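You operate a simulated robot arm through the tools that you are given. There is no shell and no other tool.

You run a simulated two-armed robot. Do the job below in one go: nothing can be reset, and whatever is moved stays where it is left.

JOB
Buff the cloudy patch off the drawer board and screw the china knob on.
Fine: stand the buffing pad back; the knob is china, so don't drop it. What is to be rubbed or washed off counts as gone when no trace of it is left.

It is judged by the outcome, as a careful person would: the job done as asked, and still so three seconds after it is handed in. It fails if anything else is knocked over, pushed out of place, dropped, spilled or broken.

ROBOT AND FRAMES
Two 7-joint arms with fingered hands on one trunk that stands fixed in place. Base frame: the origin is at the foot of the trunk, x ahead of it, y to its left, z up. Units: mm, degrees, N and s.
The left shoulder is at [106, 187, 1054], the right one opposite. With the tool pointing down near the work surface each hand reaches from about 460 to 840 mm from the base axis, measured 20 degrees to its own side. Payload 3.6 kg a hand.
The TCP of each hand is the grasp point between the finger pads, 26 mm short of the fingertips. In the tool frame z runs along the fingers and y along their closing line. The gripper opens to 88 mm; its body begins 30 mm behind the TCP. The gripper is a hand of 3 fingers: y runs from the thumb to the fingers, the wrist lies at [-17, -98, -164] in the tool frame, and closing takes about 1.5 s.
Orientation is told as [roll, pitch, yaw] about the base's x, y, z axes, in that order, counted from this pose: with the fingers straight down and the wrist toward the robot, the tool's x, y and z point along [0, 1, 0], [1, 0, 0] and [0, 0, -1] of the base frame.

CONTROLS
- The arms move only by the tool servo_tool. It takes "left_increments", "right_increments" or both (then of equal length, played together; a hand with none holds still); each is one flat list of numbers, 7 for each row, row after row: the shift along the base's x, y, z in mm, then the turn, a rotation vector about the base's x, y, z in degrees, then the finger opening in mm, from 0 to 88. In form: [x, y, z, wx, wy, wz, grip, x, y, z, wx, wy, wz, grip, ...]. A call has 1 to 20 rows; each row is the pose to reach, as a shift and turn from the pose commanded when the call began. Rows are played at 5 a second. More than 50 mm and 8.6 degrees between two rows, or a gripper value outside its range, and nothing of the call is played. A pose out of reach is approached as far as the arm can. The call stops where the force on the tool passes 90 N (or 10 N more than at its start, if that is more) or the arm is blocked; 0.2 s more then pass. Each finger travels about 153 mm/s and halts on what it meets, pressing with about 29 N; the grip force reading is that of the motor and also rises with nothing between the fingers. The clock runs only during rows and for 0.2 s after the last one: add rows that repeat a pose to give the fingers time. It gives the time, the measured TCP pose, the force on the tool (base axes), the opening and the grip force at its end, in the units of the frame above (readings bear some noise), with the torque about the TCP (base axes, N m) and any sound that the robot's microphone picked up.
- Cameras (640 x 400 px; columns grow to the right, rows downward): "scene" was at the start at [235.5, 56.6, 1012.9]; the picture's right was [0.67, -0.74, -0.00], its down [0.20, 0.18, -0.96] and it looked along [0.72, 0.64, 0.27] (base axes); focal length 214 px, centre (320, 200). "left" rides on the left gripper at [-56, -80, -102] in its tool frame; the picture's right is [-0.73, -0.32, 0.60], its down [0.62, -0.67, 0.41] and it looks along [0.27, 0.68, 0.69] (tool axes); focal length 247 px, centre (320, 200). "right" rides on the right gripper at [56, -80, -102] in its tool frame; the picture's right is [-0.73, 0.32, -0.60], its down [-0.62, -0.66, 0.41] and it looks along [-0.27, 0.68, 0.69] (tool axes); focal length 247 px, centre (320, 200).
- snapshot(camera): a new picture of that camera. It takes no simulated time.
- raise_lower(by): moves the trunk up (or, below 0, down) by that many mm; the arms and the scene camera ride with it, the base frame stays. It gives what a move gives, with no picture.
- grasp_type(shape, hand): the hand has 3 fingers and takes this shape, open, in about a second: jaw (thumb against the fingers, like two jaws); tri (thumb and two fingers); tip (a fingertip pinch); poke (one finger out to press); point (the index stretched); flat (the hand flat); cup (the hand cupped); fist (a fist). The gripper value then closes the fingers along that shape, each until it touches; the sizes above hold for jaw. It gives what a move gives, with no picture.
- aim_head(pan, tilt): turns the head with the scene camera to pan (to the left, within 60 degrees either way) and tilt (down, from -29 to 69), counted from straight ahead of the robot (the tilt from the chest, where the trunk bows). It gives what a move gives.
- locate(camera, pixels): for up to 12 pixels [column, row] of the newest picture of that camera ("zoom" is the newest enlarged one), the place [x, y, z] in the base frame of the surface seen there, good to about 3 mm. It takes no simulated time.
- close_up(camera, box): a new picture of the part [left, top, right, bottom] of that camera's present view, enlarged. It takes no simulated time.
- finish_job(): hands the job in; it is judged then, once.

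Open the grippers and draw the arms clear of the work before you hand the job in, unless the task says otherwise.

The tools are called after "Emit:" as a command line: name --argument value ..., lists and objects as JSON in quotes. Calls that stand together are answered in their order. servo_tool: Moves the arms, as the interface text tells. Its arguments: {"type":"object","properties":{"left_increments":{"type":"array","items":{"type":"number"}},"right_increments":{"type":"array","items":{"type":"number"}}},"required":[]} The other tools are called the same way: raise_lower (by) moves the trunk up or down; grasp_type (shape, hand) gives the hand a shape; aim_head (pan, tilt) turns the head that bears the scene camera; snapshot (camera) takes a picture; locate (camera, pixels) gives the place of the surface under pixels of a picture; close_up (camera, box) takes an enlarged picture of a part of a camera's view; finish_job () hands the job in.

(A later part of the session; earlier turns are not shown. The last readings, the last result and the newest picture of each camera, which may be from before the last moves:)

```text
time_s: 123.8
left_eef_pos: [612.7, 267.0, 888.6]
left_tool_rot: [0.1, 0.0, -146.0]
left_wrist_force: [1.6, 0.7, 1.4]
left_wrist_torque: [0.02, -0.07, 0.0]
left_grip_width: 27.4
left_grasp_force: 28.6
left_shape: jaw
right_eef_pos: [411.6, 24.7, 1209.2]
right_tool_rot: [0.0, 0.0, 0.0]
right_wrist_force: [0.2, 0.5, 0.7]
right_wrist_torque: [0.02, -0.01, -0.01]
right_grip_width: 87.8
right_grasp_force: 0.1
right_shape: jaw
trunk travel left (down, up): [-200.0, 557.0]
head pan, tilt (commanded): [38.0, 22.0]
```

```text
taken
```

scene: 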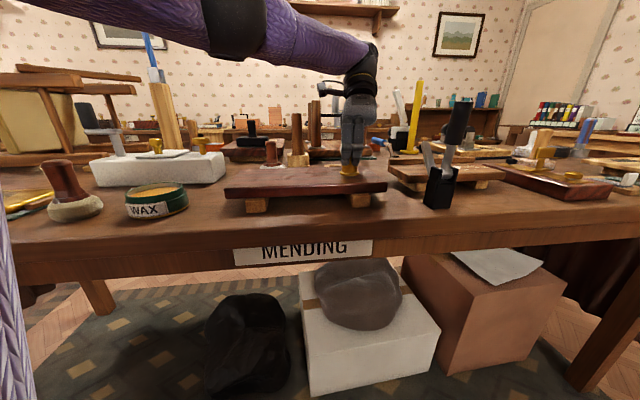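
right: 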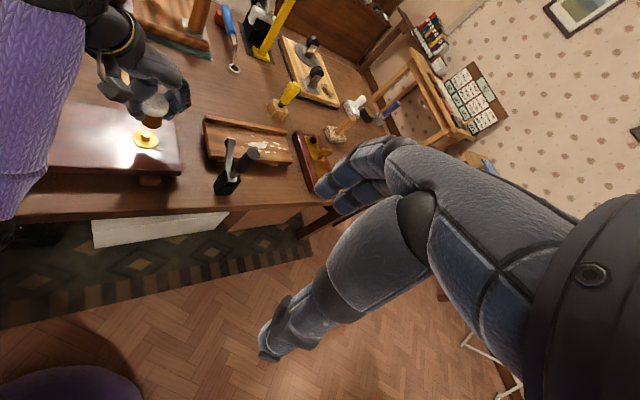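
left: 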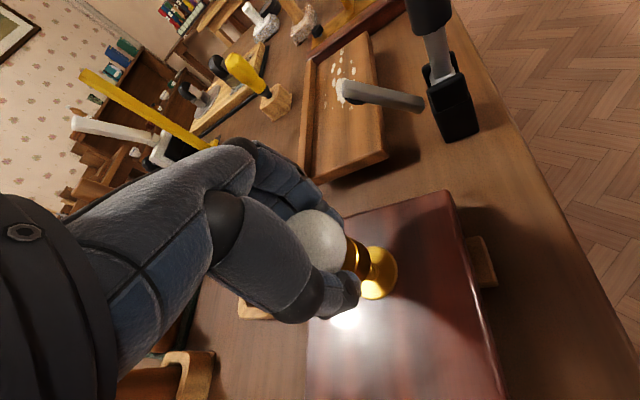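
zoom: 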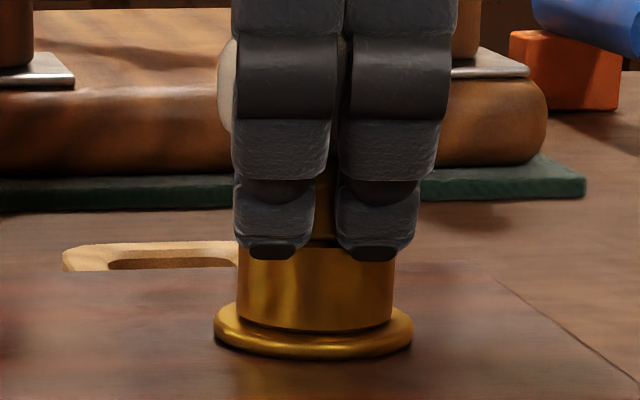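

The vertical force dropped to 1.4 N at constant height, so the knob is drawing down on the thread. I've used the turning range; I release gently to regrasp (the knob is captured on the stud).

Emit:
servo_tool --left_increments '[0, 0, 0, 0, 0, 0, 34, 0, 0, 0, 0, 0, 0, 40, 0, 0, 0, 0, 0, 0, 48, 0, 0, 0, 0, 0, 0, 58, 0, 0, 0, 0, 0, 0, 68, 0, 0, 0, 0, 0, 0, 78, 0, 0, 0, 0, 0, 0, 80, 0, 0, 0, 0, 0, 0, 80]'

Emit:
close_up --camera "scene" --box '[310, 110, 390, 185]'

Emit:
close_up --camera "right" --box '[90, 60, 210, 160]'

```text
time_s: 125.6
left_eef_pos: [612.2, 267.2, 888.0]
left_tool_rot: [0.0, 0.0, -146.0]
left_wrist_force: [0.7, 0.5, 0.3]
left_wrist_torque: [0.0, -0.02, -0.02]
left_grip_width: 79.7
left_grasp_force: 0.0
left_shape: jaw
right_eef_pos: [412.6, 25.6, 1208.0]
right_tool_rot: [0.1, 0.0, 0.1]
right_wrist_force: [0.1, -0.1, -0.7]
right_wrist_torque: [0.01, -0.01, -0.02]
right_grip_width: 87.6
right_grasp_force: 0.0
right_shape: jaw
trunk travel left (down, up): [-200.0, 557.0]
head pan, tilt (commanded): [38.0, 22.0]
```

```text
5.33 times, centred on (350, 148) of scene
```

zoom: 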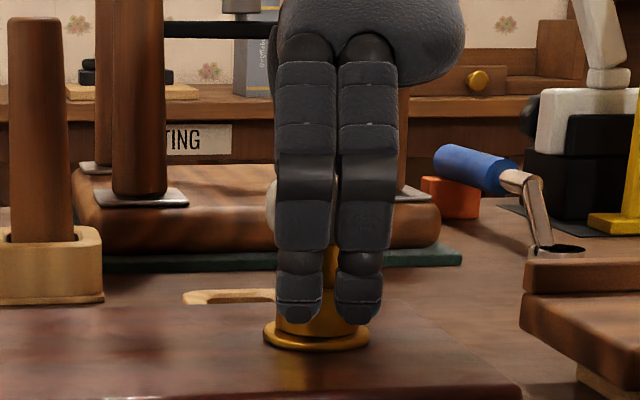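

```text
4.00 times, centred on (150, 110) of right
```

zoom: 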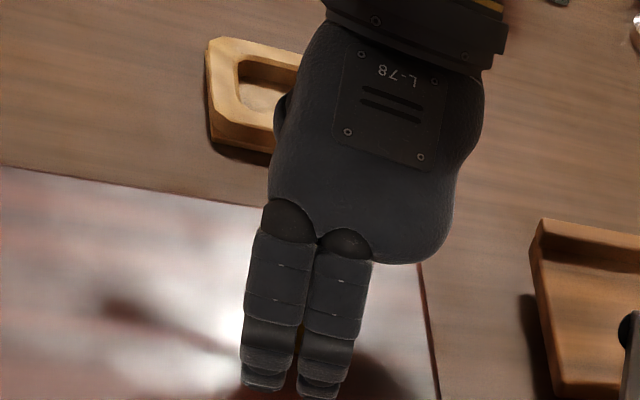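

Fingers are open, forces near zero. I lift straight up clear of the knob, slowly at first.

Emit:
servo_tool --left_increments '[0, 0, 5, 0, 0, 0, 80, 0, 0, 12, 0, 0, 0, 80, 0, 0, 25, 0, 0, 0, 80, 0, 0, 45, 0, 0, 0, 80, 0, 0, 70, 0, 0, 0, 80, 0, 0, 97, 0, 0, 0, 80, 0, 0, 97, 0, 0, 0, 80]'

Emit:
close_up --camera "scene" --box '[310, 110, 390, 185]'

Emit:
close_up --camera "right" --box '[90, 60, 210, 160]'

```text
time_s: 127.2
left_eef_pos: [602.5, 266.7, 981.7]
left_tool_rot: [0.1, 0.0, -146.0]
left_wrist_force: [0.2, -1.1, 0.5]
left_wrist_torque: [0.0, 0.02, -0.01]
left_grip_width: 79.9
left_grasp_force: 0.0
left_shape: jaw
left hand out of reach, approached as far as the arm can: row 5, 6, 7
right_eef_pos: [412.1, 27.3, 1207.7]
right_tool_rot: [0.0, 0.0, 0.0]
right_wrist_force: [-1.4, 0.0, -0.3]
right_wrist_torque: [-0.02, -0.03, -0.01]
right_grip_width: 87.4
right_grasp_force: 0.1
right_shape: jaw
trunk travel left (down, up): [-200.0, 557.0]
head pan, tilt (commanded): [38.0, 22.0]
```

```text
5.33 times, centred on (350, 148) of scene
```

zoom: 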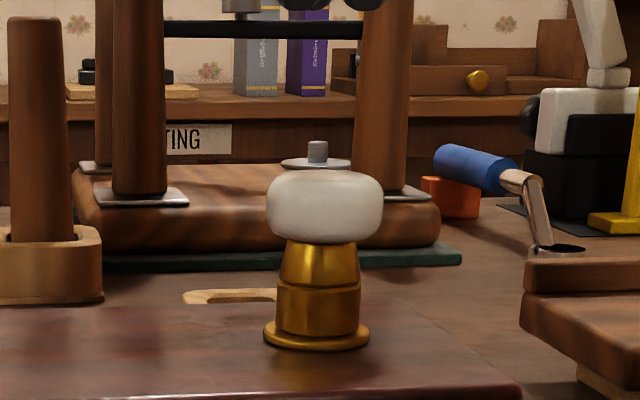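

```text
4.00 times, centred on (150, 110) of right
```

zoom: 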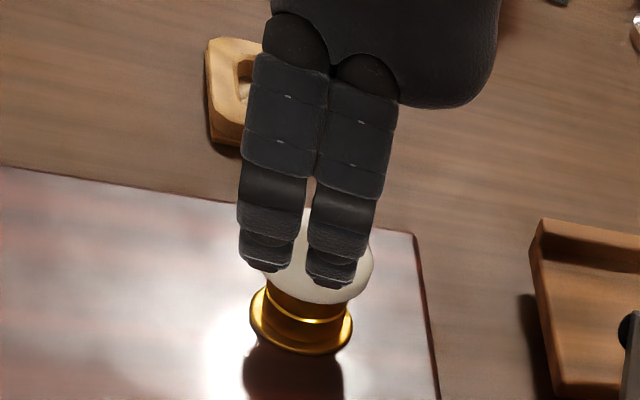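

The knob stands on the stud. I take a detailed reference of the ferrule–flange gap.

Emit:
close_up --camera "scene" --box '[330, 140, 370, 180]'

Emit:
locate --camera "zoom" --pixels '[[320, 80], [320, 105], [320, 130], [230, 100], [420, 100], [320, 250], [320, 280], [250, 270], [390, 270], [320, 330], [320, 20], [320, 30]]'

```text
10.00 times, centred on (350, 160) of scene
```

zoom: 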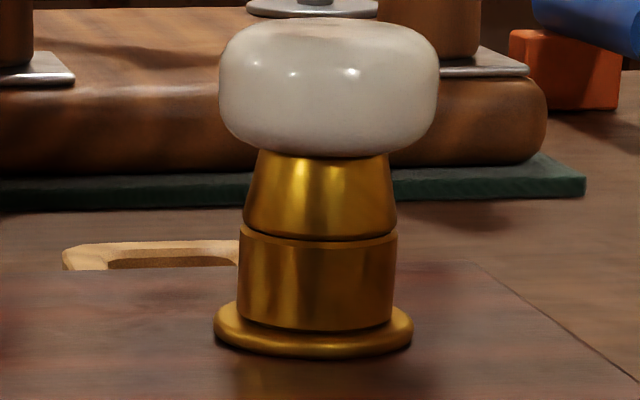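

```text
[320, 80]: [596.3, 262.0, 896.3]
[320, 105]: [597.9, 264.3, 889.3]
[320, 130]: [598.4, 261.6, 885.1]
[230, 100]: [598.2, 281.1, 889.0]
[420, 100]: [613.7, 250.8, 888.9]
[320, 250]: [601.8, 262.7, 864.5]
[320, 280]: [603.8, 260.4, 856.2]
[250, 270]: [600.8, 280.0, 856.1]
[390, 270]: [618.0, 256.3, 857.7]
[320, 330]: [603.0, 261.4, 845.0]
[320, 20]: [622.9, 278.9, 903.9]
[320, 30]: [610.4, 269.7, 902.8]
```

The ferrule's front rim is at row 330 vs an expected ~340 when seated, so roughly 2 mm of thread seems to remain. I take an even closer reference view for tracking.

Emit:
close_up --camera "scene" --box '[338, 162, 362, 178]'

Emit:
close_up --camera "right" --box '[125, 105, 175, 155]'

```text
16.00 times, centred on (350, 170) of scene
```

zoom: 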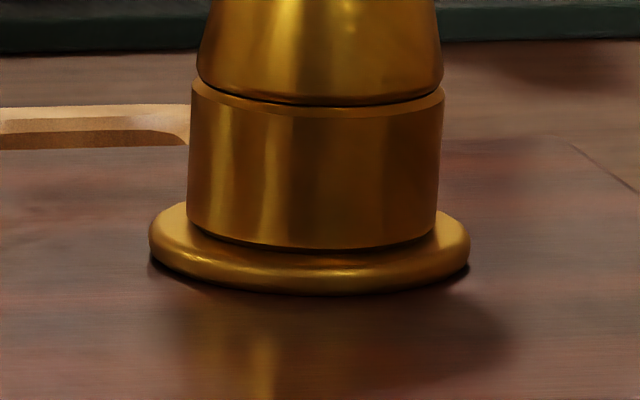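

```text
8.00 times, centred on (150, 130) of right
```

zoom: 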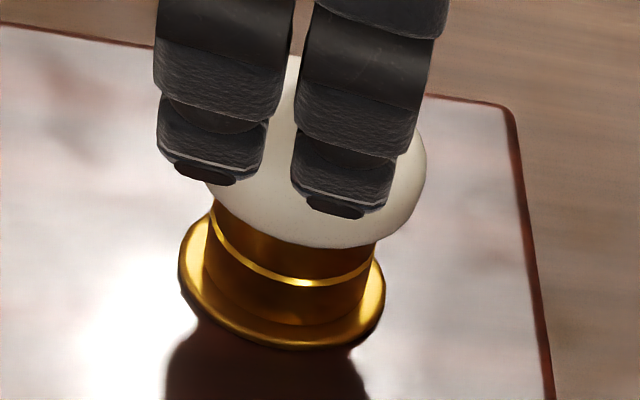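

The gap is under ~1–2 mm and hard to judge by eye, so more clockwise turning is needed. I rotate the empty hand back to yaw −14 well above the knob.

Emit:
servo_tool --left_increments '[1, 0, 3, 0, 0, 7, 80, 2, 0, 3, 0, 0, 14, 80, 4, 0, 3, 0, 0, 21, 80, 6, 0.5, 3, 0, 0, 28, 80, 8, 0.5, 3, 0, 0, 35, 80, 10, 1, 3, 0, 0, 42, 80, 12, 1, 3, 0, 0, 49, 80, 14, 1.5, 3, 0, 0, 56, 80, 16.2, 2.1, 3, 0, 0, 63, 80, 16.2, 2.1, 3, 0, 0, 70, 80, 16.2, 2.1, 3, 0, 0, 77, 80, 16.2, 2.1, 3, 0, 0, 84, 80, 16.2, 2.1, 3, 0, 0, 91, 80, 16.2, 2.1, 3, 0, 0, 98, 80, 16.2, 2.1, 3, 0, 0, 105, 80, 16.2, 2.1, 3, 0, 0, 112, 80, 16.2, 2.1, 3, 0, 0, 119, 80, 16.2, 2.1, 3, 0, 0, 126, 80, 16.2, 2.1, 3, 0, 0, 130, 80, 16.2, 2.1, 3, 0, 0, 130, 80]'

Emit:
snapshot --camera "scene"

Emit:
snapshot --camera "left"

```text
time_s: 131.4
left_eef_pos: [617.4, 268.4, 984.3]
left_tool_rot: [0.0, 0.0, -15.9]
left_wrist_force: [0.0, 0.0, -0.3]
left_wrist_torque: [0.03, 0.01, 0.0]
left_grip_width: 79.7
left_grasp_force: 0.0
left_shape: jaw
right_eef_pos: [411.2, 25.8, 1208.3]
right_tool_rot: [0.1, 0.0, 0.0]
right_wrist_force: [-0.4, 0.0, 0.1]
right_wrist_torque: [0.01, -0.01, -0.01]
right_grip_width: 87.7
right_grasp_force: 0.0
right_shape: jaw
trunk travel left (down, up): [-200.0, 557.0]
head pan, tilt (commanded): [38.0, 22.0]
```

```text
taken
```

scene: 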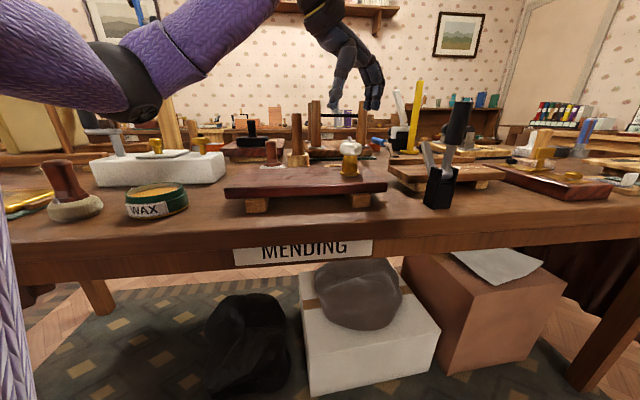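

```text
taken
```

left: 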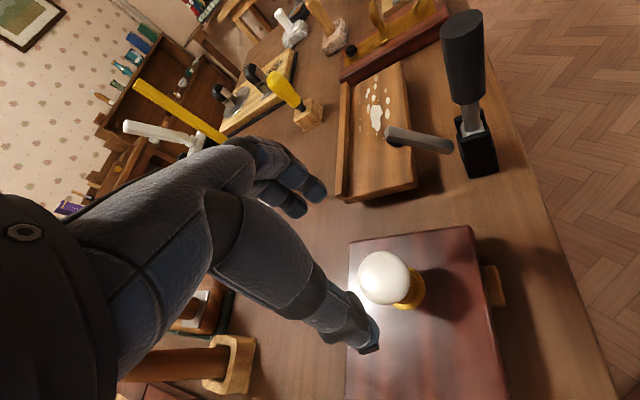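

Clean return. The knob stands at left-view (385,278). I descend around it to TCP z≈888, the natural grip height found before.

Emit:
servo_tool --left_increments '[1, 0.4, -25, 0, 0, 0, 80, 1, 0.4, -50, 0, 0, 0, 80, 1, 0.4, -70, 0, 0, 0, 80, 1, 0.4, -85, 0, 0, 0, 80, 1, 0.4, -96, 0, 0, 0, 80, 1, 0.4, -96, 0, 0, 0, 80]'

Emit:
close_up --camera "scene" --box '[310, 110, 390, 185]'

```text
time_s: 132.8
left_eef_pos: [618.7, 268.7, 888.2]
left_tool_rot: [-0.1, 0.0, -16.0]
left_wrist_force: [-0.1, 0.6, 0.1]
left_wrist_torque: [0.01, 0.01, -0.05]
left_grip_width: 79.8
left_grasp_force: 0.0
left_shape: jaw
right_eef_pos: [412.3, 24.9, 1208.5]
right_tool_rot: [0.0, 0.0, 0.0]
right_wrist_force: [-0.7, 0.5, 0.3]
right_wrist_torque: [-0.05, -0.01, -0.01]
right_grip_width: 87.8
right_grasp_force: 0.1
right_shape: jaw
trunk travel left (down, up): [-200.0, 557.0]
head pan, tilt (commanded): [38.0, 22.0]
```

```text
5.33 times, centred on (350, 148) of scene
```

zoom: 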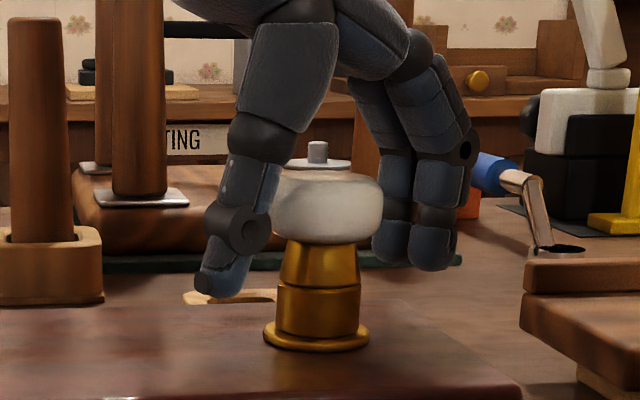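

Positioned around the bulb. I close the grip in steps and check the forces.

Emit:
servo_tool --left_increments '[0, 0, 0, 0, 0, 0, 68, 0, 0, 0, 0, 0, 0, 58, 0, 0, 0, 0, 0, 0, 50, 0, 0, 0, 0, 0, 0, 44, 0, 0, 0, 0, 0, 0, 38, 0, 0, 0, 0, 0, 0, 32, 0, 0, 0, 0, 0, 0, 30, 0, 0, 0, 0, 0, 0, 30, 0, 0, 0, 0, 0, 0, 30]'

Emit:
close_up --camera "scene" --box '[330, 140, 370, 180]'

```text
time_s: 134.8
left_eef_pos: [618.1, 268.6, 889.2]
left_tool_rot: [0.1, 0.0, -16.0]
left_wrist_force: [-2.1, 0.2, -0.8]
left_wrist_torque: [0.05, 0.03, -0.03]
left_grip_width: 31.7
left_grasp_force: 0.1
left_shape: jaw
right_eef_pos: [411.6, 24.9, 1207.9]
right_tool_rot: [0.0, 0.0, 0.0]
right_wrist_force: [0.6, 0.0, 0.3]
right_wrist_torque: [0.0, 0.01, 0.02]
right_grip_width: 87.5
right_grasp_force: 0.0
right_shape: jaw
trunk travel left (down, up): [-200.0, 557.0]
head pan, tilt (commanded): [38.0, 22.0]
```

```text
10.00 times, centred on (350, 160) of scene
```

zoom: 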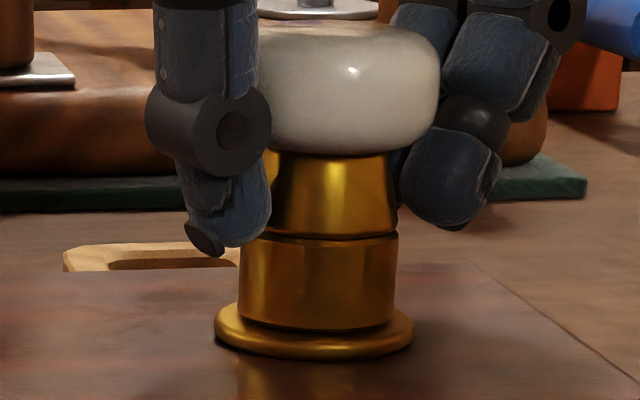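

The fingers aren't pressing yet (31.7 mm, 0.1 N); I close further.

Emit:
servo_tool --left_increments '[0, 0, 0, 0, 0, 0, 26, 0, 0, 0, 0, 0, 0, 22, 0, 0, 0, 0, 0, 0, 18, 0, 0, 0, 0, 0, 0, 15, 0, 0, 0, 0, 0, 0, 15, 0, 0, 0, 0, 0, 0, 15]'

Emit:
close_up --camera "scene" --box '[330, 140, 370, 180]'

```text
time_s: 136.2
left_eef_pos: [619.0, 269.5, 886.7]
left_tool_rot: [0.0, 0.2, -15.9]
left_wrist_force: [-0.2, -2.7, -8.9]
left_wrist_torque: [-0.02, -0.13, -0.04]
left_grip_width: 26.4
left_grasp_force: 29.5
left_shape: jaw
right_eef_pos: [413.2, 24.2, 1208.4]
right_tool_rot: [0.1, 0.0, 0.0]
right_wrist_force: [-0.3, -0.3, 0.5]
right_wrist_torque: [0.0, -0.02, 0.0]
right_grip_width: 87.9
right_grasp_force: 0.1
right_shape: jaw
trunk travel left (down, up): [-200.0, 557.0]
head pan, tilt (commanded): [38.0, 22.0]
```

```text
10.00 times, centred on (350, 160) of scene
```

zoom: 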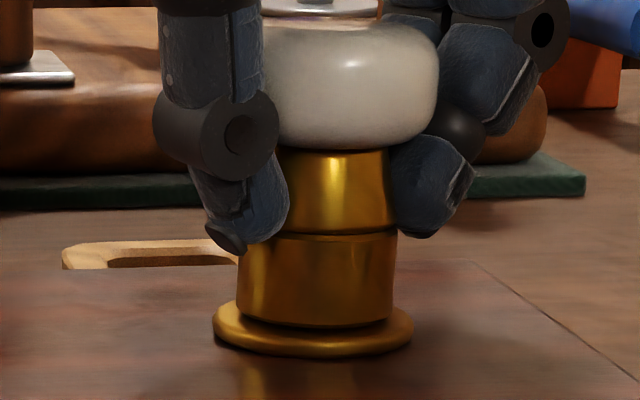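

The knob resists the upward pull (−8.9 N), so the thread holds it. I lower the hand ~2.5 mm to relieve that load before turning.

Emit:
servo_tool --left_increments '[0, 0.5, -1, 0, 0, 0, 15, 0, 0.8, -2, 0, 0, 0, 15, 0, 0.8, -2.5, 0, 0, 0, 15, 0, 0.8, -2.5, 0, 0, 0, 15]'

```text
time_s: 137.2
left_eef_pos: [619.1, 268.7, 886.0]
left_tool_rot: [0.0, -0.1, -16.0]
left_wrist_force: [0.8, -4.1, -1.9]
left_wrist_torque: [-0.11, -0.14, -0.01]
left_grip_width: 26.7
left_grasp_force: 29.1
left_shape: jaw
right_eef_pos: [413.4, 26.1, 1208.2]
right_tool_rot: [-0.1, 0.0, 0.0]
right_wrist_force: [0.9, 0.0, 1.3]
right_wrist_torque: [0.0, 0.02, -0.03]
right_grip_width: 87.7
right_grasp_force: 0.1
right_shape: jaw
trunk travel left (down, up): [-200.0, 557.0]
head pan, tilt (commanded): [38.0, 22.0]
```

The lateral reading (y −4.1 N) says the tool should shift toward −y. I correct by (0.3,−1.7,−1) mm.

Emit:
servo_tool --left_increments '[0.2, -0.8, -0.5, 0, 0, 0, 15, 0.3, -1.7, -1, 0, 0, 0, 15, 0.3, -1.7, -1, 0, 0, 0, 15]'

```text
time_s: 138.0
left_eef_pos: [619.2, 268.2, 886.5]
left_tool_rot: [0.1, -0.1, -15.9]
left_wrist_force: [-1.4, 0.6, 5.5]
left_wrist_torque: [-0.03, -0.17, 0.01]
left_grip_width: 26.9
left_grasp_force: 29.2
left_shape: jaw
right_eef_pos: [411.1, 26.1, 1207.7]
right_tool_rot: [0.0, -0.1, -0.1]
right_wrist_force: [-0.4, -0.6, -0.4]
right_wrist_torque: [-0.01, -0.02, 0.01]
right_grip_width: 87.8
right_grasp_force: 0.0
right_shape: jaw
trunk travel left (down, up): [-200.0, 557.0]
head pan, tilt (commanded): [38.0, 22.0]
```

Forces are now moderate (5.5 N downward press). I turn clockwise from −16 to −81 with compensation.

Emit:
servo_tool --left_increments '[-0.14, -0.4, 0, 0, 0, -6.5, 15, -0.33, -0.78, 0, 0, 0, -13, 15, -0.55, -1.14, 0, 0, 0, -19.5, 15, -0.82, -1.48, 0, 0, 0, -26, 15, -1.12, -1.78, 0, 0, 0, -32.5, 15, -1.45, -2.04, 0, 0, 0, -39, 15, -1.82, -2.26, 0, 0, 0, -45.5, 15, -2.2, -2.44, 0, 0, 0, -52, 15, -2.6, -2.58, 0, 0, 0, -58.5, 15, -3.02, -2.67, 0, 0, 0, -65, 15]'

Emit:
close_up --camera "scene" --box '[330, 140, 370, 180]'

```text
time_s: 140.2
left_eef_pos: [616.4, 265.4, 885.3]
left_tool_rot: [0.0, -0.1, -81.1]
left_wrist_force: [8.6, 4.1, 11.4]
left_wrist_torque: [-0.08, -0.2, 0.12]
left_grip_width: 27.2
left_grasp_force: 28.8
left_shape: jaw
right_eef_pos: [411.4, 25.4, 1207.1]
right_tool_rot: [-0.1, 0.0, 0.0]
right_wrist_force: [0.9, -0.8, 0.4]
right_wrist_torque: [0.03, 0.0, 0.0]
right_grip_width: 87.8
right_grasp_force: 0.1
right_shape: jaw
trunk travel left (down, up): [-200.0, 557.0]
head pan, tilt (commanded): [38.0, 22.0]
```

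```text
10.00 times, centred on (350, 160) of scene
```

zoom: 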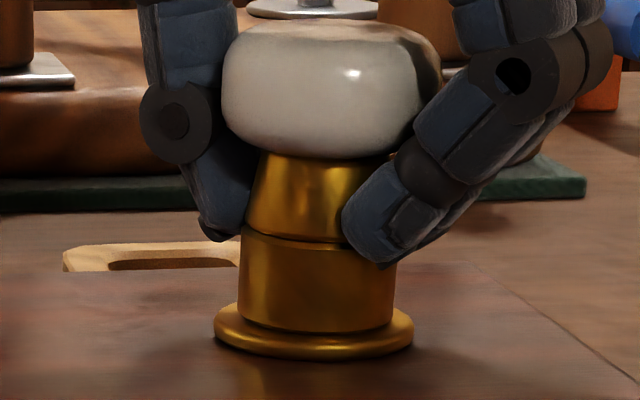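

Forces rose to (8.6,4.1,11.4) N with torque 0.12 Nm about z — some resistance. I relieve the load with a small shift (+1.8,+0.9,+0.8) mm.

Emit:
servo_tool --left_increments '[0.9, 0.5, 0.4, 0, 0, 0, 15, 1.8, 0.9, 0.8, 0, 0, 0, 15, 1.8, 0.9, 0.8, 0, 0, 0, 15]'

```text
time_s: 141.0
left_eef_pos: [616.5, 266.2, 885.7]
left_tool_rot: [-0.1, 0.0, -81.2]
left_wrist_force: [-1.2, -0.1, 8.5]
left_wrist_torque: [-0.15, -0.02, 0.01]
left_grip_width: 26.9
left_grasp_force: 29.7
left_shape: jaw
right_eef_pos: [411.4, 26.1, 1208.4]
right_tool_rot: [0.0, 0.1, 0.1]
right_wrist_force: [-0.5, 1.1, -0.5]
right_wrist_torque: [0.0, 0.0, -0.03]
right_grip_width: 87.8
right_grasp_force: 0.1
right_shape: jaw
trunk travel left (down, up): [-200.0, 557.0]
head pan, tilt (commanded): [38.0, 22.0]
```

Lateral load is relieved. I refine the offset estimate (≈0.6 along tool x, 2.0 along tool y) and continue to −113.5.

Emit:
servo_tool --left_increments '[-0.4, -0.09, 0.3, 0, 0, -6.5, 15, -0.6, -0.16, 0.3, 0, 0, -13, 15, -0.85, -0.19, 0.3, 0, 0, -19.5, 15, -1.1, -0.21, 0.3, 0, 0, -26, 15, -1.3, -0.19, 0.3, 0, 0, -32.5, 15, -1.3, -0.19, 0.3, 0, 0, -32.5, 15]'

Emit:
close_up --camera "scene" --box '[330, 140, 370, 180]'

```text
time_s: 142.4
left_eef_pos: [615.9, 265.4, 886.5]
left_tool_rot: [0.1, 0.0, -113.6]
left_wrist_force: [1.0, -1.6, 3.0]
left_wrist_torque: [-0.39, -0.08, 0.56]
left_grip_width: 26.7
left_grasp_force: 29.3
left_shape: jaw
right_eef_pos: [412.2, 25.8, 1208.4]
right_tool_rot: [-0.1, 0.0, 0.0]
right_wrist_force: [-0.6, 1.1, -0.3]
right_wrist_torque: [-0.01, -0.01, 0.03]
right_grip_width: 87.5
right_grasp_force: 0.0
right_shape: jaw
trunk travel left (down, up): [-200.0, 557.0]
head pan, tilt (commanded): [38.0, 22.0]
```

```text
10.00 times, centred on (350, 160) of scene
```

zoom: 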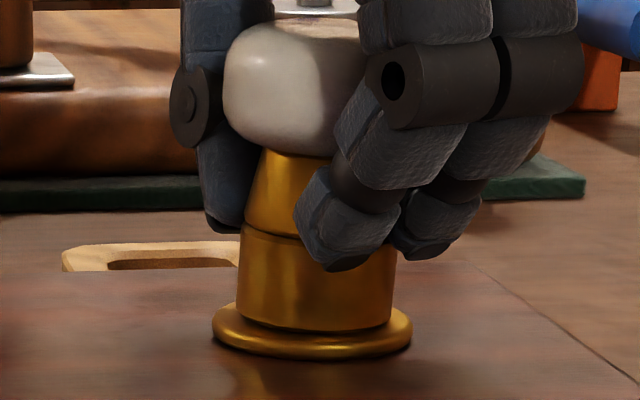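

A clear resisting torque of 0.56 Nm has built up with little side force — the knob appears to be tightening. I add 4° more to confirm, watching that the board doesn't turn.

Emit:
servo_tool --left_increments '[-0.07, 0.0, 0, 0, 0, -2, 15, -0.15, 0.02, 0, 0, 0, -4, 15, -0.15, 0.02, 0, 0, 0, -4, 15]'

Emit:
snapshot --camera "scene"

```text
time_s: 143.2
left_eef_pos: [616.5, 265.4, 886.5]
left_tool_rot: [0.0, 0.0, -117.7]
left_wrist_force: [0.7, -3.5, 0.8]
left_wrist_torque: [-0.52, -0.04, 0.67]
left_grip_width: 26.6
left_grasp_force: 28.7
left_shape: jaw
right_eef_pos: [411.2, 24.3, 1208.1]
right_tool_rot: [0.0, 0.1, 0.0]
right_wrist_force: [-0.3, 0.6, 0.6]
right_wrist_torque: [0.03, 0.04, 0.0]
right_grip_width: 87.8
right_grasp_force: 0.1
right_shape: jaw
trunk travel left (down, up): [-200.0, 557.0]
head pan, tilt (commanded): [38.0, 22.0]
```

```text
taken
```

scene: 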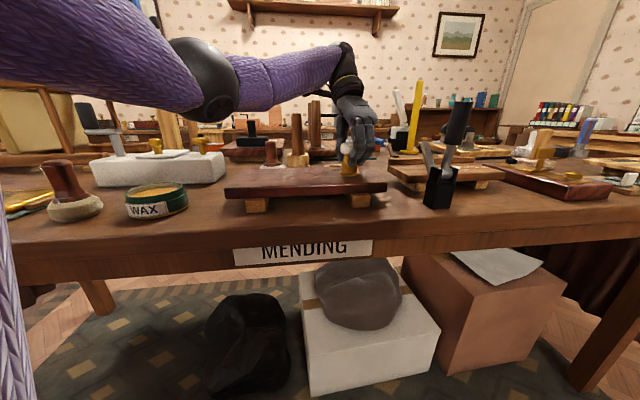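

Torque rose to 0.67 Nm and the board hasn't moved. I release and inspect the seat before a confirming turn.

Emit:
servo_tool --left_increments '[0, 0, 0, 0, 0, 0, 30, 0, 0, 0, 0, 0, 0, 36, 0, 0, 0, 0, 0, 0, 44, 0, 0, 0, 0, 0, 0, 54, 0, 0, 0, 0, 0, 0, 64, 0, 0, 0, 0, 0, 0, 74, 0, 0, 0, 0, 0, 0, 80, 0, 0, 0, 0, 0, 0, 80]'

Emit:
servo_tool --left_increments '[0, 0, 5, 0, 0, 0, 80, 0, 0, 12, 0, 0, 0, 80, 0, 0, 25, 0, 0, 0, 80, 0, 0, 45, 0, 0, 0, 80, 0, 0, 70, 0, 0, 0, 80, 0, 0, 98, 0, 0, 0, 80, 0, 0, 98, 0, 0, 0, 80]'

Emit:
close_up --camera "scene" --box '[330, 140, 370, 180]'

Emit:
close_up --camera "scene" --box '[338, 162, 362, 178]'

```text
time_s: 145.0
left_eef_pos: [617.3, 265.8, 886.7]
left_tool_rot: [0.0, 0.0, -117.5]
left_wrist_force: [1.1, 0.2, -0.2]
left_wrist_torque: [0.0, 0.01, 0.0]
left_grip_width: 79.7
left_grasp_force: 0.1
left_shape: jaw
right_eef_pos: [411.5, 25.1, 1207.4]
right_tool_rot: [0.0, -0.1, -0.1]
right_wrist_force: [-0.7, 0.2, 0.7]
right_wrist_torque: [0.01, 0.01, 0.0]
right_grip_width: 87.8
right_grasp_force: 0.1
right_shape: jaw
trunk travel left (down, up): [-200.0, 557.0]
head pan, tilt (commanded): [38.0, 22.0]
```

```text
time_s: 146.6
left_eef_pos: [616.0, 266.0, 984.8]
left_tool_rot: [0.0, 0.1, -117.5]
left_wrist_force: [0.4, -0.4, 0.5]
left_wrist_torque: [0.0, -0.05, 0.02]
left_grip_width: 79.7
left_grasp_force: 0.0
left_shape: jaw
right_eef_pos: [411.6, 26.9, 1208.0]
right_tool_rot: [0.0, -0.1, 0.0]
right_wrist_force: [0.4, 0.2, 0.2]
right_wrist_torque: [0.02, -0.02, -0.01]
right_grip_width: 87.7
right_grasp_force: 0.2
right_shape: jaw
trunk travel left (down, up): [-200.0, 557.0]
head pan, tilt (commanded): [38.0, 22.0]
```

```text
10.00 times, centred on (350, 160) of scene
```

zoom: 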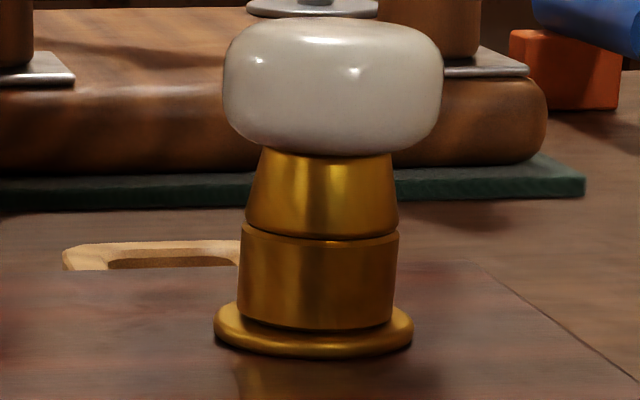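

```text
16.00 times, centred on (350, 170) of scene
```

zoom: 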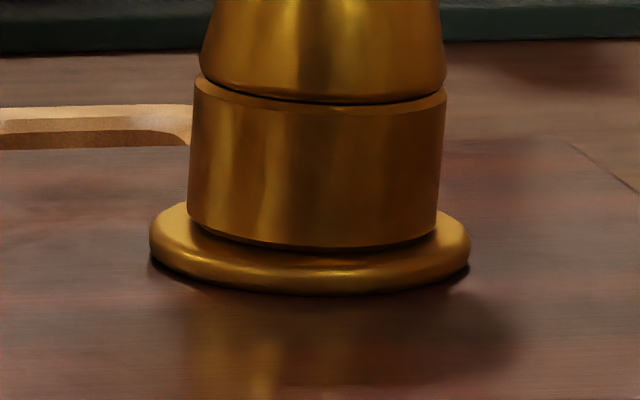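

The knob stands seated on the flange with at most a hair gap; board unmoved. I'll regrasp around yaw −50 and give a confirming clockwise turn to verify it is tight.

Emit:
servo_tool --left_increments '[0.2, 0.1, 0, 0, 0, 7, 80, 0.4, 0.3, 0, 0, 0, 14, 80, 0.6, 0.5, 0, 0, 0, 21, 80, 0.8, 0.7, 0, 0, 0, 28, 80, 1, 0.9, 0, 0, 0, 35, 80, 1.2, 1.1, 0, 0, 0, 42, 80, 1.4, 1.3, 0, 0, 0, 49, 80, 1.5, 1.4, 0, 0, 0, 56, 80, 1.5, 1.4, 0, 0, 0, 62, 80, 1.5, 1.4, 0, 0, 0, 67.5, 80, 1.5, 1.4, 0, 0, 0, 67.5, 80]'

Emit:
servo_tool --left_increments '[0, 0, -25, 0, 0, 0, 80, 0, 0, -50, 0, 0, 0, 80, 0, 0, -72, 0, 0, 0, 80, 0, 0, -88, 0, 0, 0, 80, 0, 0, -99, 0, 0, 0, 80, 0, 0, -99, 0, 0, 0, 80]'

Emit:
close_up --camera "scene" --box '[310, 110, 390, 185]'

```text
time_s: 149.0
left_eef_pos: [617.4, 265.8, 984.8]
left_tool_rot: [0.0, -0.1, -49.9]
left_wrist_force: [0.3, 0.3, 0.4]
left_wrist_torque: [-0.02, 0.0, -0.04]
left_grip_width: 80.0
left_grasp_force: 0.1
left_shape: jaw
right_eef_pos: [412.7, 25.6, 1208.5]
right_tool_rot: [0.0, 0.0, 0.0]
right_wrist_force: [0.8, -0.4, -0.3]
right_wrist_torque: [-0.01, 0.0, -0.01]
right_grip_width: 87.6
right_grasp_force: 0.0
right_shape: jaw
trunk travel left (down, up): [-200.0, 557.0]
head pan, tilt (commanded): [38.0, 22.0]
```

```text
time_s: 150.4
left_eef_pos: [617.3, 266.7, 884.7]
left_tool_rot: [0.0, 0.0, -50.1]
left_wrist_force: [-0.6, -0.4, 0.8]
left_wrist_torque: [-0.04, 0.01, 0.0]
left_grip_width: 79.9
left_grasp_force: 0.1
left_shape: jaw
right_eef_pos: [411.9, 25.6, 1207.9]
right_tool_rot: [0.0, 0.0, 0.0]
right_wrist_force: [-0.8, -0.3, 0.8]
right_wrist_torque: [0.0, 0.03, -0.04]
right_grip_width: 87.7
right_grasp_force: 0.1
right_shape: jaw
trunk travel left (down, up): [-200.0, 557.0]
head pan, tilt (commanded): [38.0, 22.0]
```

```text
5.33 times, centred on (350, 148) of scene
```

zoom: 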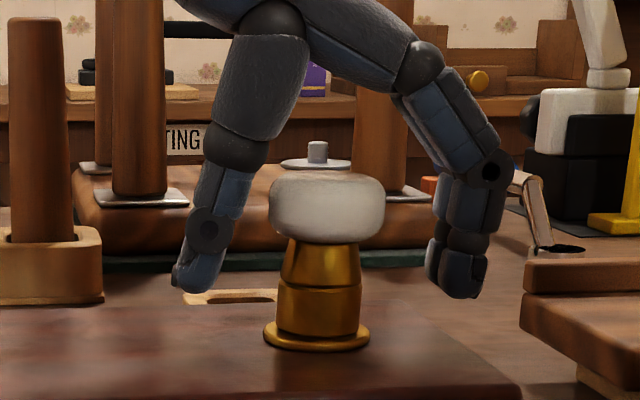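

The hand straddles the knob symmetrically at z≈885. I close in steps to full grip.

Emit:
servo_tool --left_increments '[0, 0, 0.5, 0, 0, 0, 68, 0, 0, 0.5, 0, 0, 0, 58, 0, 0, 0.5, 0, 0, 0, 50, 0, 0, 0.5, 0, 0, 0, 44, 0, 0, 0.5, 0, 0, 0, 38, 0, 0, 0.5, 0, 0, 0, 32, 0, 0, 0.5, 0, 0, 0, 26, 0, 0, 0.5, 0, 0, 0, 20, 0, 0, 0.5, 0, 0, 0, 15, 0, 0, 0.5, 0, 0, 0, 15, 0, 0, 0.5, 0, 0, 0, 15]'

Emit:
close_up --camera "scene" --box '[330, 140, 370, 180]'

```text
time_s: 152.8
left_eef_pos: [617.8, 267.1, 884.1]
left_tool_rot: [0.0, 0.1, -50.0]
left_wrist_force: [-2.4, 2.1, -1.5]
left_wrist_torque: [0.01, -0.01, 0.05]
left_grip_width: 24.2
left_grasp_force: 28.7
left_shape: jaw
right_eef_pos: [411.5, 25.1, 1207.8]
right_tool_rot: [0.0, 0.0, 0.0]
right_wrist_force: [0.1, 0.2, -0.1]
right_wrist_torque: [0.02, 0.01, 0.03]
right_grip_width: 87.6
right_grasp_force: 0.1
right_shape: jaw
trunk travel left (down, up): [-200.0, 557.0]
head pan, tilt (commanded): [38.0, 22.0]
```

```text
10.00 times, centred on (350, 160) of scene
```

zoom: 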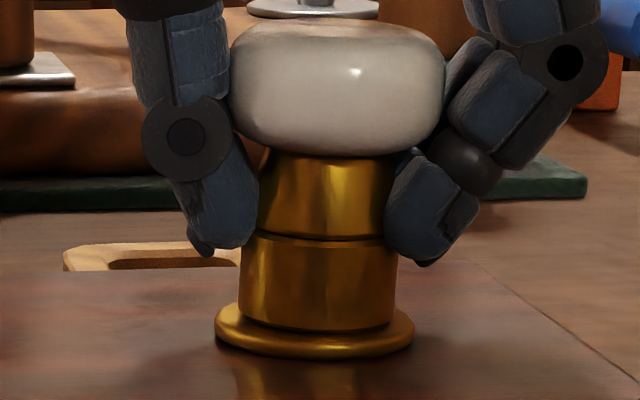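

Grip firm with little side force. I turn 24° clockwise with light downward pressure and read the torque.

Emit:
servo_tool --left_increments '[-0.4, 0.4, -0.4, 0, 0, 0, 15, -0.6, 0.22, -0.8, 0, 0, -6, 15, -0.8, 0.05, -0.8, 0, 0, -12, 15, -1.03, -0.08, -0.8, 0, 0, -18, 15, -1.26, -0.2, -0.8, 0, 0, -24, 15, -1.26, -0.2, -0.8, 0, 0, -24, 15]'

```text
time_s: 154.2
left_eef_pos: [616.9, 267.8, 885.4]
left_tool_rot: [0.1, -0.1, -74.0]
left_wrist_force: [7.6, 2.6, 3.4]
left_wrist_torque: [-0.14, -0.43, 0.72]
left_grip_width: 24.7
left_grasp_force: 29.1
left_shape: jaw
right_eef_pos: [411.8, 26.6, 1208.5]
right_tool_rot: [0.0, 0.0, 0.0]
right_wrist_force: [-0.1, 0.0, 0.8]
right_wrist_torque: [-0.02, -0.01, -0.01]
right_grip_width: 87.6
right_grasp_force: 0.0
right_shape: jaw
trunk travel left (down, up): [-200.0, 557.0]
head pan, tilt (commanded): [38.0, 22.0]
```

Torque reached 0.72 Nm after only 24° — the knob now resists turning firmly. I inspect closely whether the ferrule is flush on the flange and that the board hasn't moved.

Emit:
close_up --camera "scene" --box '[338, 162, 362, 178]'

Emit:
close_up --camera "scene" --box '[200, 120, 400, 245]'

Emit:
close_up --camera "left" --box '[330, 220, 430, 300]'

```text
16.00 times, centred on (350, 170) of scene
```

zoom: 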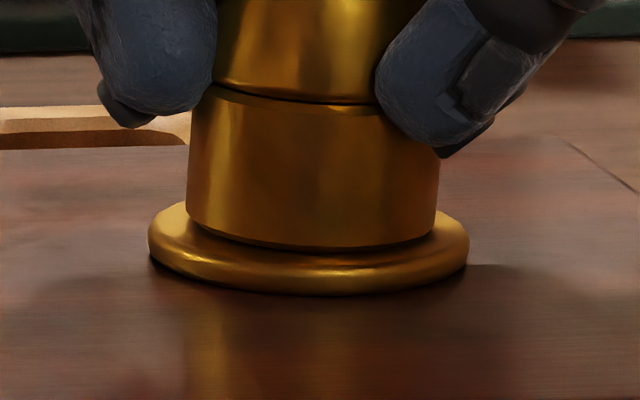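

```text
3.20 times, centred on (300, 182) of scene
```

zoom: 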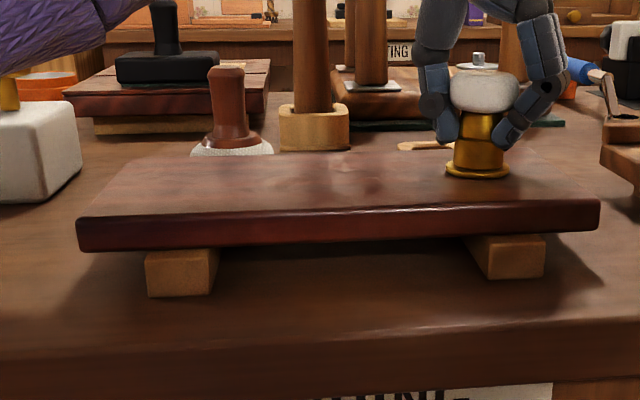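

```text
5.00 times, centred on (380, 260) of left
```

zoom: 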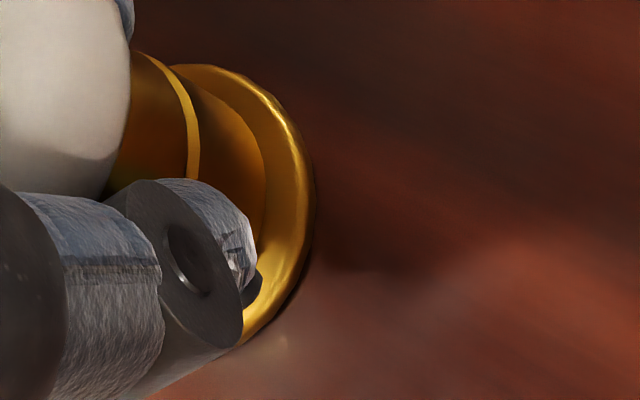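

The board hasn't moved. To see the gap edge-on I'll release, retract the left arm up, and lower the trunk so the scene camera looks nearly level at the flange. First release and lift.

Emit:
servo_tool --left_increments '[0, 0, 0, 0, 0, 0, 28, 0, 0, 0, 0, 0, 0, 34, 0, 0, 0, 0, 0, 0, 42, 0, 0, 0, 0, 0, 0, 52, 0, 0, 0, 0, 0, 0, 62, 0, 0, 0, 0, 0, 0, 72, 0, 0, 0, 0, 0, 0, 80, 0, 0, 0, 0, 0, 0, 80]'

Emit:
servo_tool --left_increments '[0, 0, 5, 0, 0, 0, 80, 0, 0, 12, 0, 0, 0, 80, 0, 0, 25, 0, 0, 0, 80, 0, 0, 45, 0, 0, 0, 80, 0, 0, 70, 0, 0, 0, 80, 0, 0, 100, 0, 0, 0, 80, 0, 0, 130, 0, 0, 0, 80, 0, 0, 160, 0, 0, 0, 80, 0, 0, 190, 0, 0, 0, 80, -10, 10, 220, 0, 0, 0, 80, -30, 20, 240, 0, 0, 6, 80, -60, 30, 255, 0, 0, 12, 80, -90, 40, 270, 0, 0, 18, 80, -120, 50, 280, 0, 0, 24, 80, -150, 60, 290, 0, 0, 30, 80, -180, 70, 300, 0, 0, 36, 80, -180, 70, 300, 0, 0, 36, 80]'

Emit:
snapshot --camera "scene"

```text
time_s: 156.0
left_eef_pos: [616.8, 267.1, 884.7]
left_tool_rot: [-0.1, -0.1, -74.0]
left_wrist_force: [-0.1, 0.1, -0.6]
left_wrist_torque: [0.02, -0.02, 0.0]
left_grip_width: 80.0
left_grasp_force: 0.2
left_shape: jaw
right_eef_pos: [412.1, 25.4, 1207.8]
right_tool_rot: [0.1, 0.0, 0.0]
right_wrist_force: [0.8, 0.8, -0.4]
right_wrist_torque: [-0.01, 0.02, -0.01]
right_grip_width: 87.9
right_grasp_force: 0.0
right_shape: jaw
trunk travel left (down, up): [-200.0, 557.0]
head pan, tilt (commanded): [38.0, 22.0]
```

```text
time_s: 159.6
left_eef_pos: [437.6, 338.3, 1184.3]
left_tool_rot: [0.0, 0.0, -37.9]
left_wrist_force: [0.0, -0.6, 0.0]
left_wrist_torque: [0.0, -0.01, -0.01]
left_grip_width: 79.9
left_grasp_force: 0.0
left_shape: jaw
right_eef_pos: [411.8, 26.8, 1207.5]
right_tool_rot: [0.1, 0.0, 0.0]
right_wrist_force: [-0.4, 0.5, 0.2]
right_wrist_torque: [0.03, 0.0, 0.01]
right_grip_width: 87.6
right_grasp_force: 0.1
right_shape: jaw
trunk travel left (down, up): [-200.0, 557.0]
head pan, tilt (commanded): [38.0, 22.0]
```

```text
taken
```

scene: 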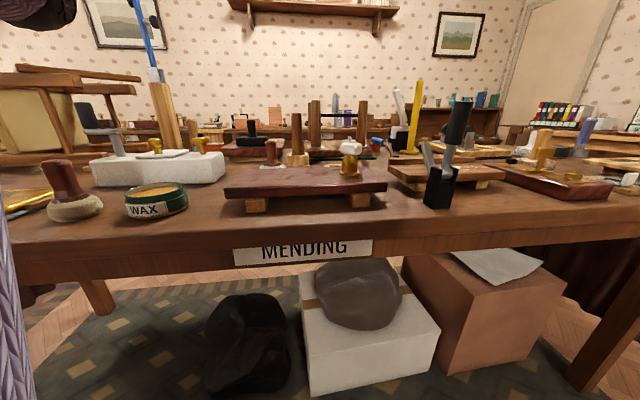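

The left arm is clear and its elbow is high. I lower the trunk 80 mm for a low-angle view of the knob's seat.

Emit:
raise_lower --by -80

Emit:
snapshot --camera "scene"

```text
time_s: 160.8
left_eef_pos: [435.6, 337.3, 1105.6]
left_tool_rot: [0.0, -0.2, -38.1]
left_wrist_force: [-0.4, 0.3, 1.4]
left_wrist_torque: [0.02, -0.02, 0.0]
left_grip_width: 79.9
left_grasp_force: 0.1
left_shape: jaw
right_eef_pos: [411.5, 25.2, 1129.0]
right_tool_rot: [0.0, -0.1, 0.0]
right_wrist_force: [0.0, -0.2, 0.1]
right_wrist_torque: [0.01, -0.03, 0.0]
right_grip_width: 87.8
right_grasp_force: 0.1
right_shape: jaw
trunk travel left (down, up): [-120.0, 637.0]
head pan, tilt (commanded): [38.0, 22.0]
```

```text
taken
```

scene: 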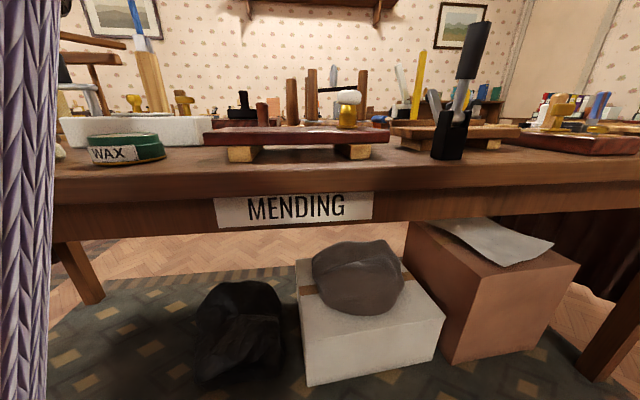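

Now the board top is almost edge-on, knob at (348,108). I zoom in on the ferrule–flange joint.

Emit:
close_up --camera "scene" --box '[330, 85, 370, 132]'

Emit:
close_up --camera "scene" --box '[336, 112, 360, 130]'

```text
8.51 times, centred on (350, 108) of scene
```

zoom: 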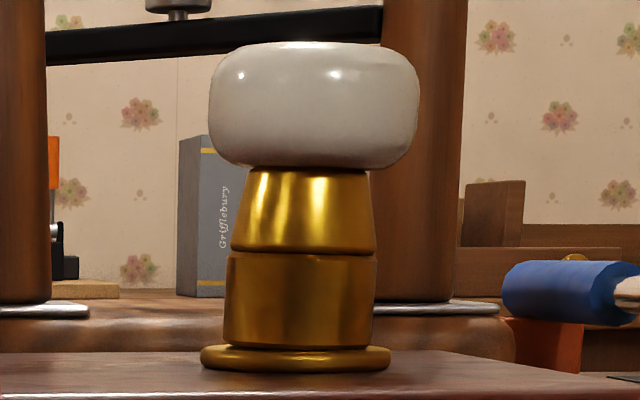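

```text
16.00 times, centred on (348, 121) of scene
```

zoom: 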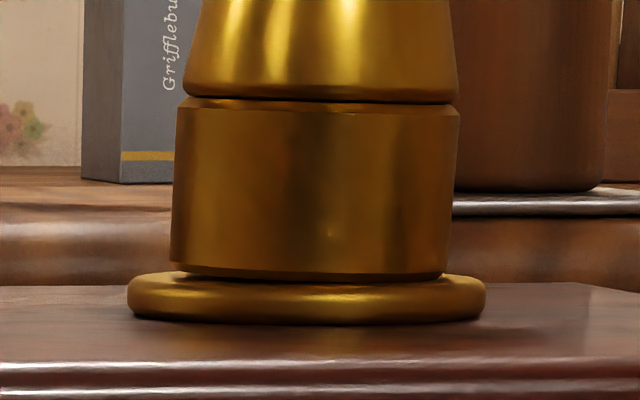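

Edge-on, the ferrule sits down on the flange with no visible gap (rows 272–282), only about a 1° lean. To be sure it's at the thread's stop rather than jammed, I'll raise the trunk back and do a grip test.

Emit:
raise_lower --by 80

Emit:
servo_tool --left_increments '[25, -10, -10, 0, 0, 0, 80, 55, -20, -25, 0, 0, 0, 80, 85, -30, -40, 0, 0, 0, 80, 115, -42, -60, 0, 0, 0, 80, 145, -54, -90, 0, 0, 0, 80, 165, -62, -125, 0, 0, 0, 80, 178, -68, -160, 0, 0, 0, 80, 180, -70, -198, 0, 0, 0, 80, 180, -70, -198, 0, 0, 0, 80]'

Emit:
snapshot --camera "left"

Emit:
snapshot --camera "scene"

```text
time_s: 162.0
left_eef_pos: [437.2, 336.5, 1184.5]
left_tool_rot: [-0.1, 0.1, -37.9]
left_wrist_force: [0.7, -0.9, -0.1]
left_wrist_torque: [-0.01, -0.02, -0.01]
left_grip_width: 80.0
left_grasp_force: 0.0
left_shape: jaw
right_eef_pos: [412.9, 26.7, 1207.4]
right_tool_rot: [0.0, 0.2, 0.0]
right_wrist_force: [0.6, 0.3, 0.0]
right_wrist_torque: [-0.01, 0.0, -0.01]
right_grip_width: 87.8
right_grasp_force: 0.1
right_shape: jaw
trunk travel left (down, up): [-200.0, 557.0]
head pan, tilt (commanded): [38.0, 22.0]
```

```text
time_s: 164.0
left_eef_pos: [615.7, 264.9, 987.0]
left_tool_rot: [0.1, 0.0, -38.0]
left_wrist_force: [-0.3, 0.8, -0.4]
left_wrist_torque: [0.0, 0.03, -0.03]
left_grip_width: 79.9
left_grasp_force: 0.1
left_shape: jaw
right_eef_pos: [411.9, 25.6, 1207.9]
right_tool_rot: [-0.1, 0.0, 0.0]
right_wrist_force: [0.5, 0.1, 0.4]
right_wrist_torque: [0.0, -0.02, -0.02]
right_grip_width: 87.8
right_grasp_force: 0.0
right_shape: jaw
trunk travel left (down, up): [-200.0, 557.0]
head pan, tilt (commanded): [38.0, 22.0]
```

```text
taken
```

left: 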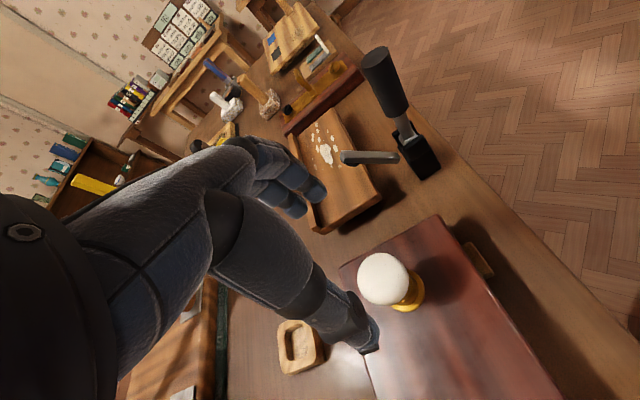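

```text
taken
```

scene: 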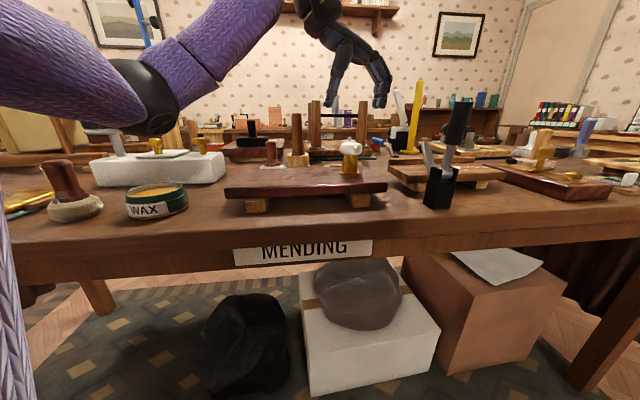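

Hovering over the knob at yaw −38. I descend around it with a small centring shift and close.

Emit:
servo_tool --left_increments '[2, 2.5, -25, 0, 0, 0, 80, 2, 2.5, -50, 0, 0, 0, 80, 2, 2.5, -74, 0, 0, 0, 80, 2, 2.5, -90, 0, 0, 0, 80, 2, 2.5, -102, 0, 0, 0, 80, 2, 2.5, -102, 0, 0, 0, 80]'

Emit:
servo_tool --left_increments '[0, 0, 0, 0, 0, 0, 68, 0, 0, 0, 0, 0, 0, 58, 0, 0, 0, 0, 0, 0, 50, 0, 0, 0, 0, 0, 0, 44, 0, 0, 0, 0, 0, 0, 38, 0, 0, 0, 0, 0, 0, 32, 0, 0, 0, 0, 0, 0, 26, 0, 0, 0, 0, 0, 0, 20, 0, 0, 0, 0, 0, 0, 15, 0, 0, 0, 0, 0, 0, 15, 0, 0, 0, 0, 0, 0, 15]'

Emit:
close_up --camera "scene" --box '[330, 140, 370, 180]'

```text
time_s: 165.4
left_eef_pos: [618.3, 271.1, 884.8]
left_tool_rot: [0.0, 0.1, -38.0]
left_wrist_force: [0.3, 0.4, -0.3]
left_wrist_torque: [0.03, -0.02, -0.01]
left_grip_width: 80.0
left_grasp_force: 0.1
left_shape: jaw
right_eef_pos: [412.4, 26.3, 1208.3]
right_tool_rot: [-0.1, -0.1, 0.1]
right_wrist_force: [-0.4, -0.1, -1.2]
right_wrist_torque: [0.01, 0.02, -0.02]
right_grip_width: 87.7
right_grasp_force: 0.0
right_shape: jaw
trunk travel left (down, up): [-200.0, 557.0]
head pan, tilt (commanded): [38.0, 22.0]
```

```text
time_s: 167.8
left_eef_pos: [618.1, 267.1, 885.5]
left_tool_rot: [-0.1, 0.1, -38.1]
left_wrist_force: [1.4, -3.6, 1.1]
left_wrist_torque: [-0.18, -0.09, 0.13]
left_grip_width: 21.6
left_grasp_force: 28.9
left_shape: jaw
right_eef_pos: [412.0, 25.0, 1208.2]
right_tool_rot: [0.1, 0.1, 0.1]
right_wrist_force: [0.1, 0.7, 0.1]
right_wrist_torque: [-0.01, -0.02, 0.0]
right_grip_width: 87.5
right_grasp_force: 0.0
right_shape: jaw
trunk travel left (down, up): [-200.0, 557.0]
head pan, tilt (commanded): [38.0, 22.0]
```

```text
10.00 times, centred on (350, 160) of scene
```

zoom: 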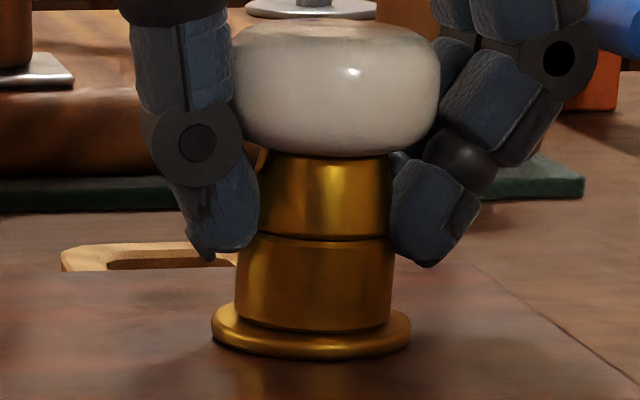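

Gripped (28.9 N), with torque only 0.13 Nm. I relieve the side load and turn 10° counter-clockwise as a test of whether it is a stop or a jam.

Emit:
servo_tool --left_increments '[0.2, -0.6, 0, 0, 0, 0, 15, 0.3, -0.4, 0, 0, 0, 5, 15, 0.4, -0.1, 0, 0, 0, 10, 15, 0.4, -0.1, 0, 0, 0, 10, 15]'

```text
time_s: 168.8
left_eef_pos: [618.9, 268.4, 884.6]
left_tool_rot: [0.0, 0.2, -28.0]
left_wrist_force: [-1.2, -5.4, 0.0]
left_wrist_torque: [-0.26, -0.05, -0.1]
left_grip_width: 21.4
left_grasp_force: 28.7
left_shape: jaw
right_eef_pos: [411.7, 25.5, 1207.4]
right_tool_rot: [0.2, -0.1, -0.2]
right_wrist_force: [0.4, -0.3, -0.4]
right_wrist_torque: [-0.01, 0.04, 0.0]
right_grip_width: 87.8
right_grasp_force: 0.0
right_shape: jaw
trunk travel left (down, up): [-200.0, 557.0]
head pan, tilt (commanded): [38.0, 22.0]
```

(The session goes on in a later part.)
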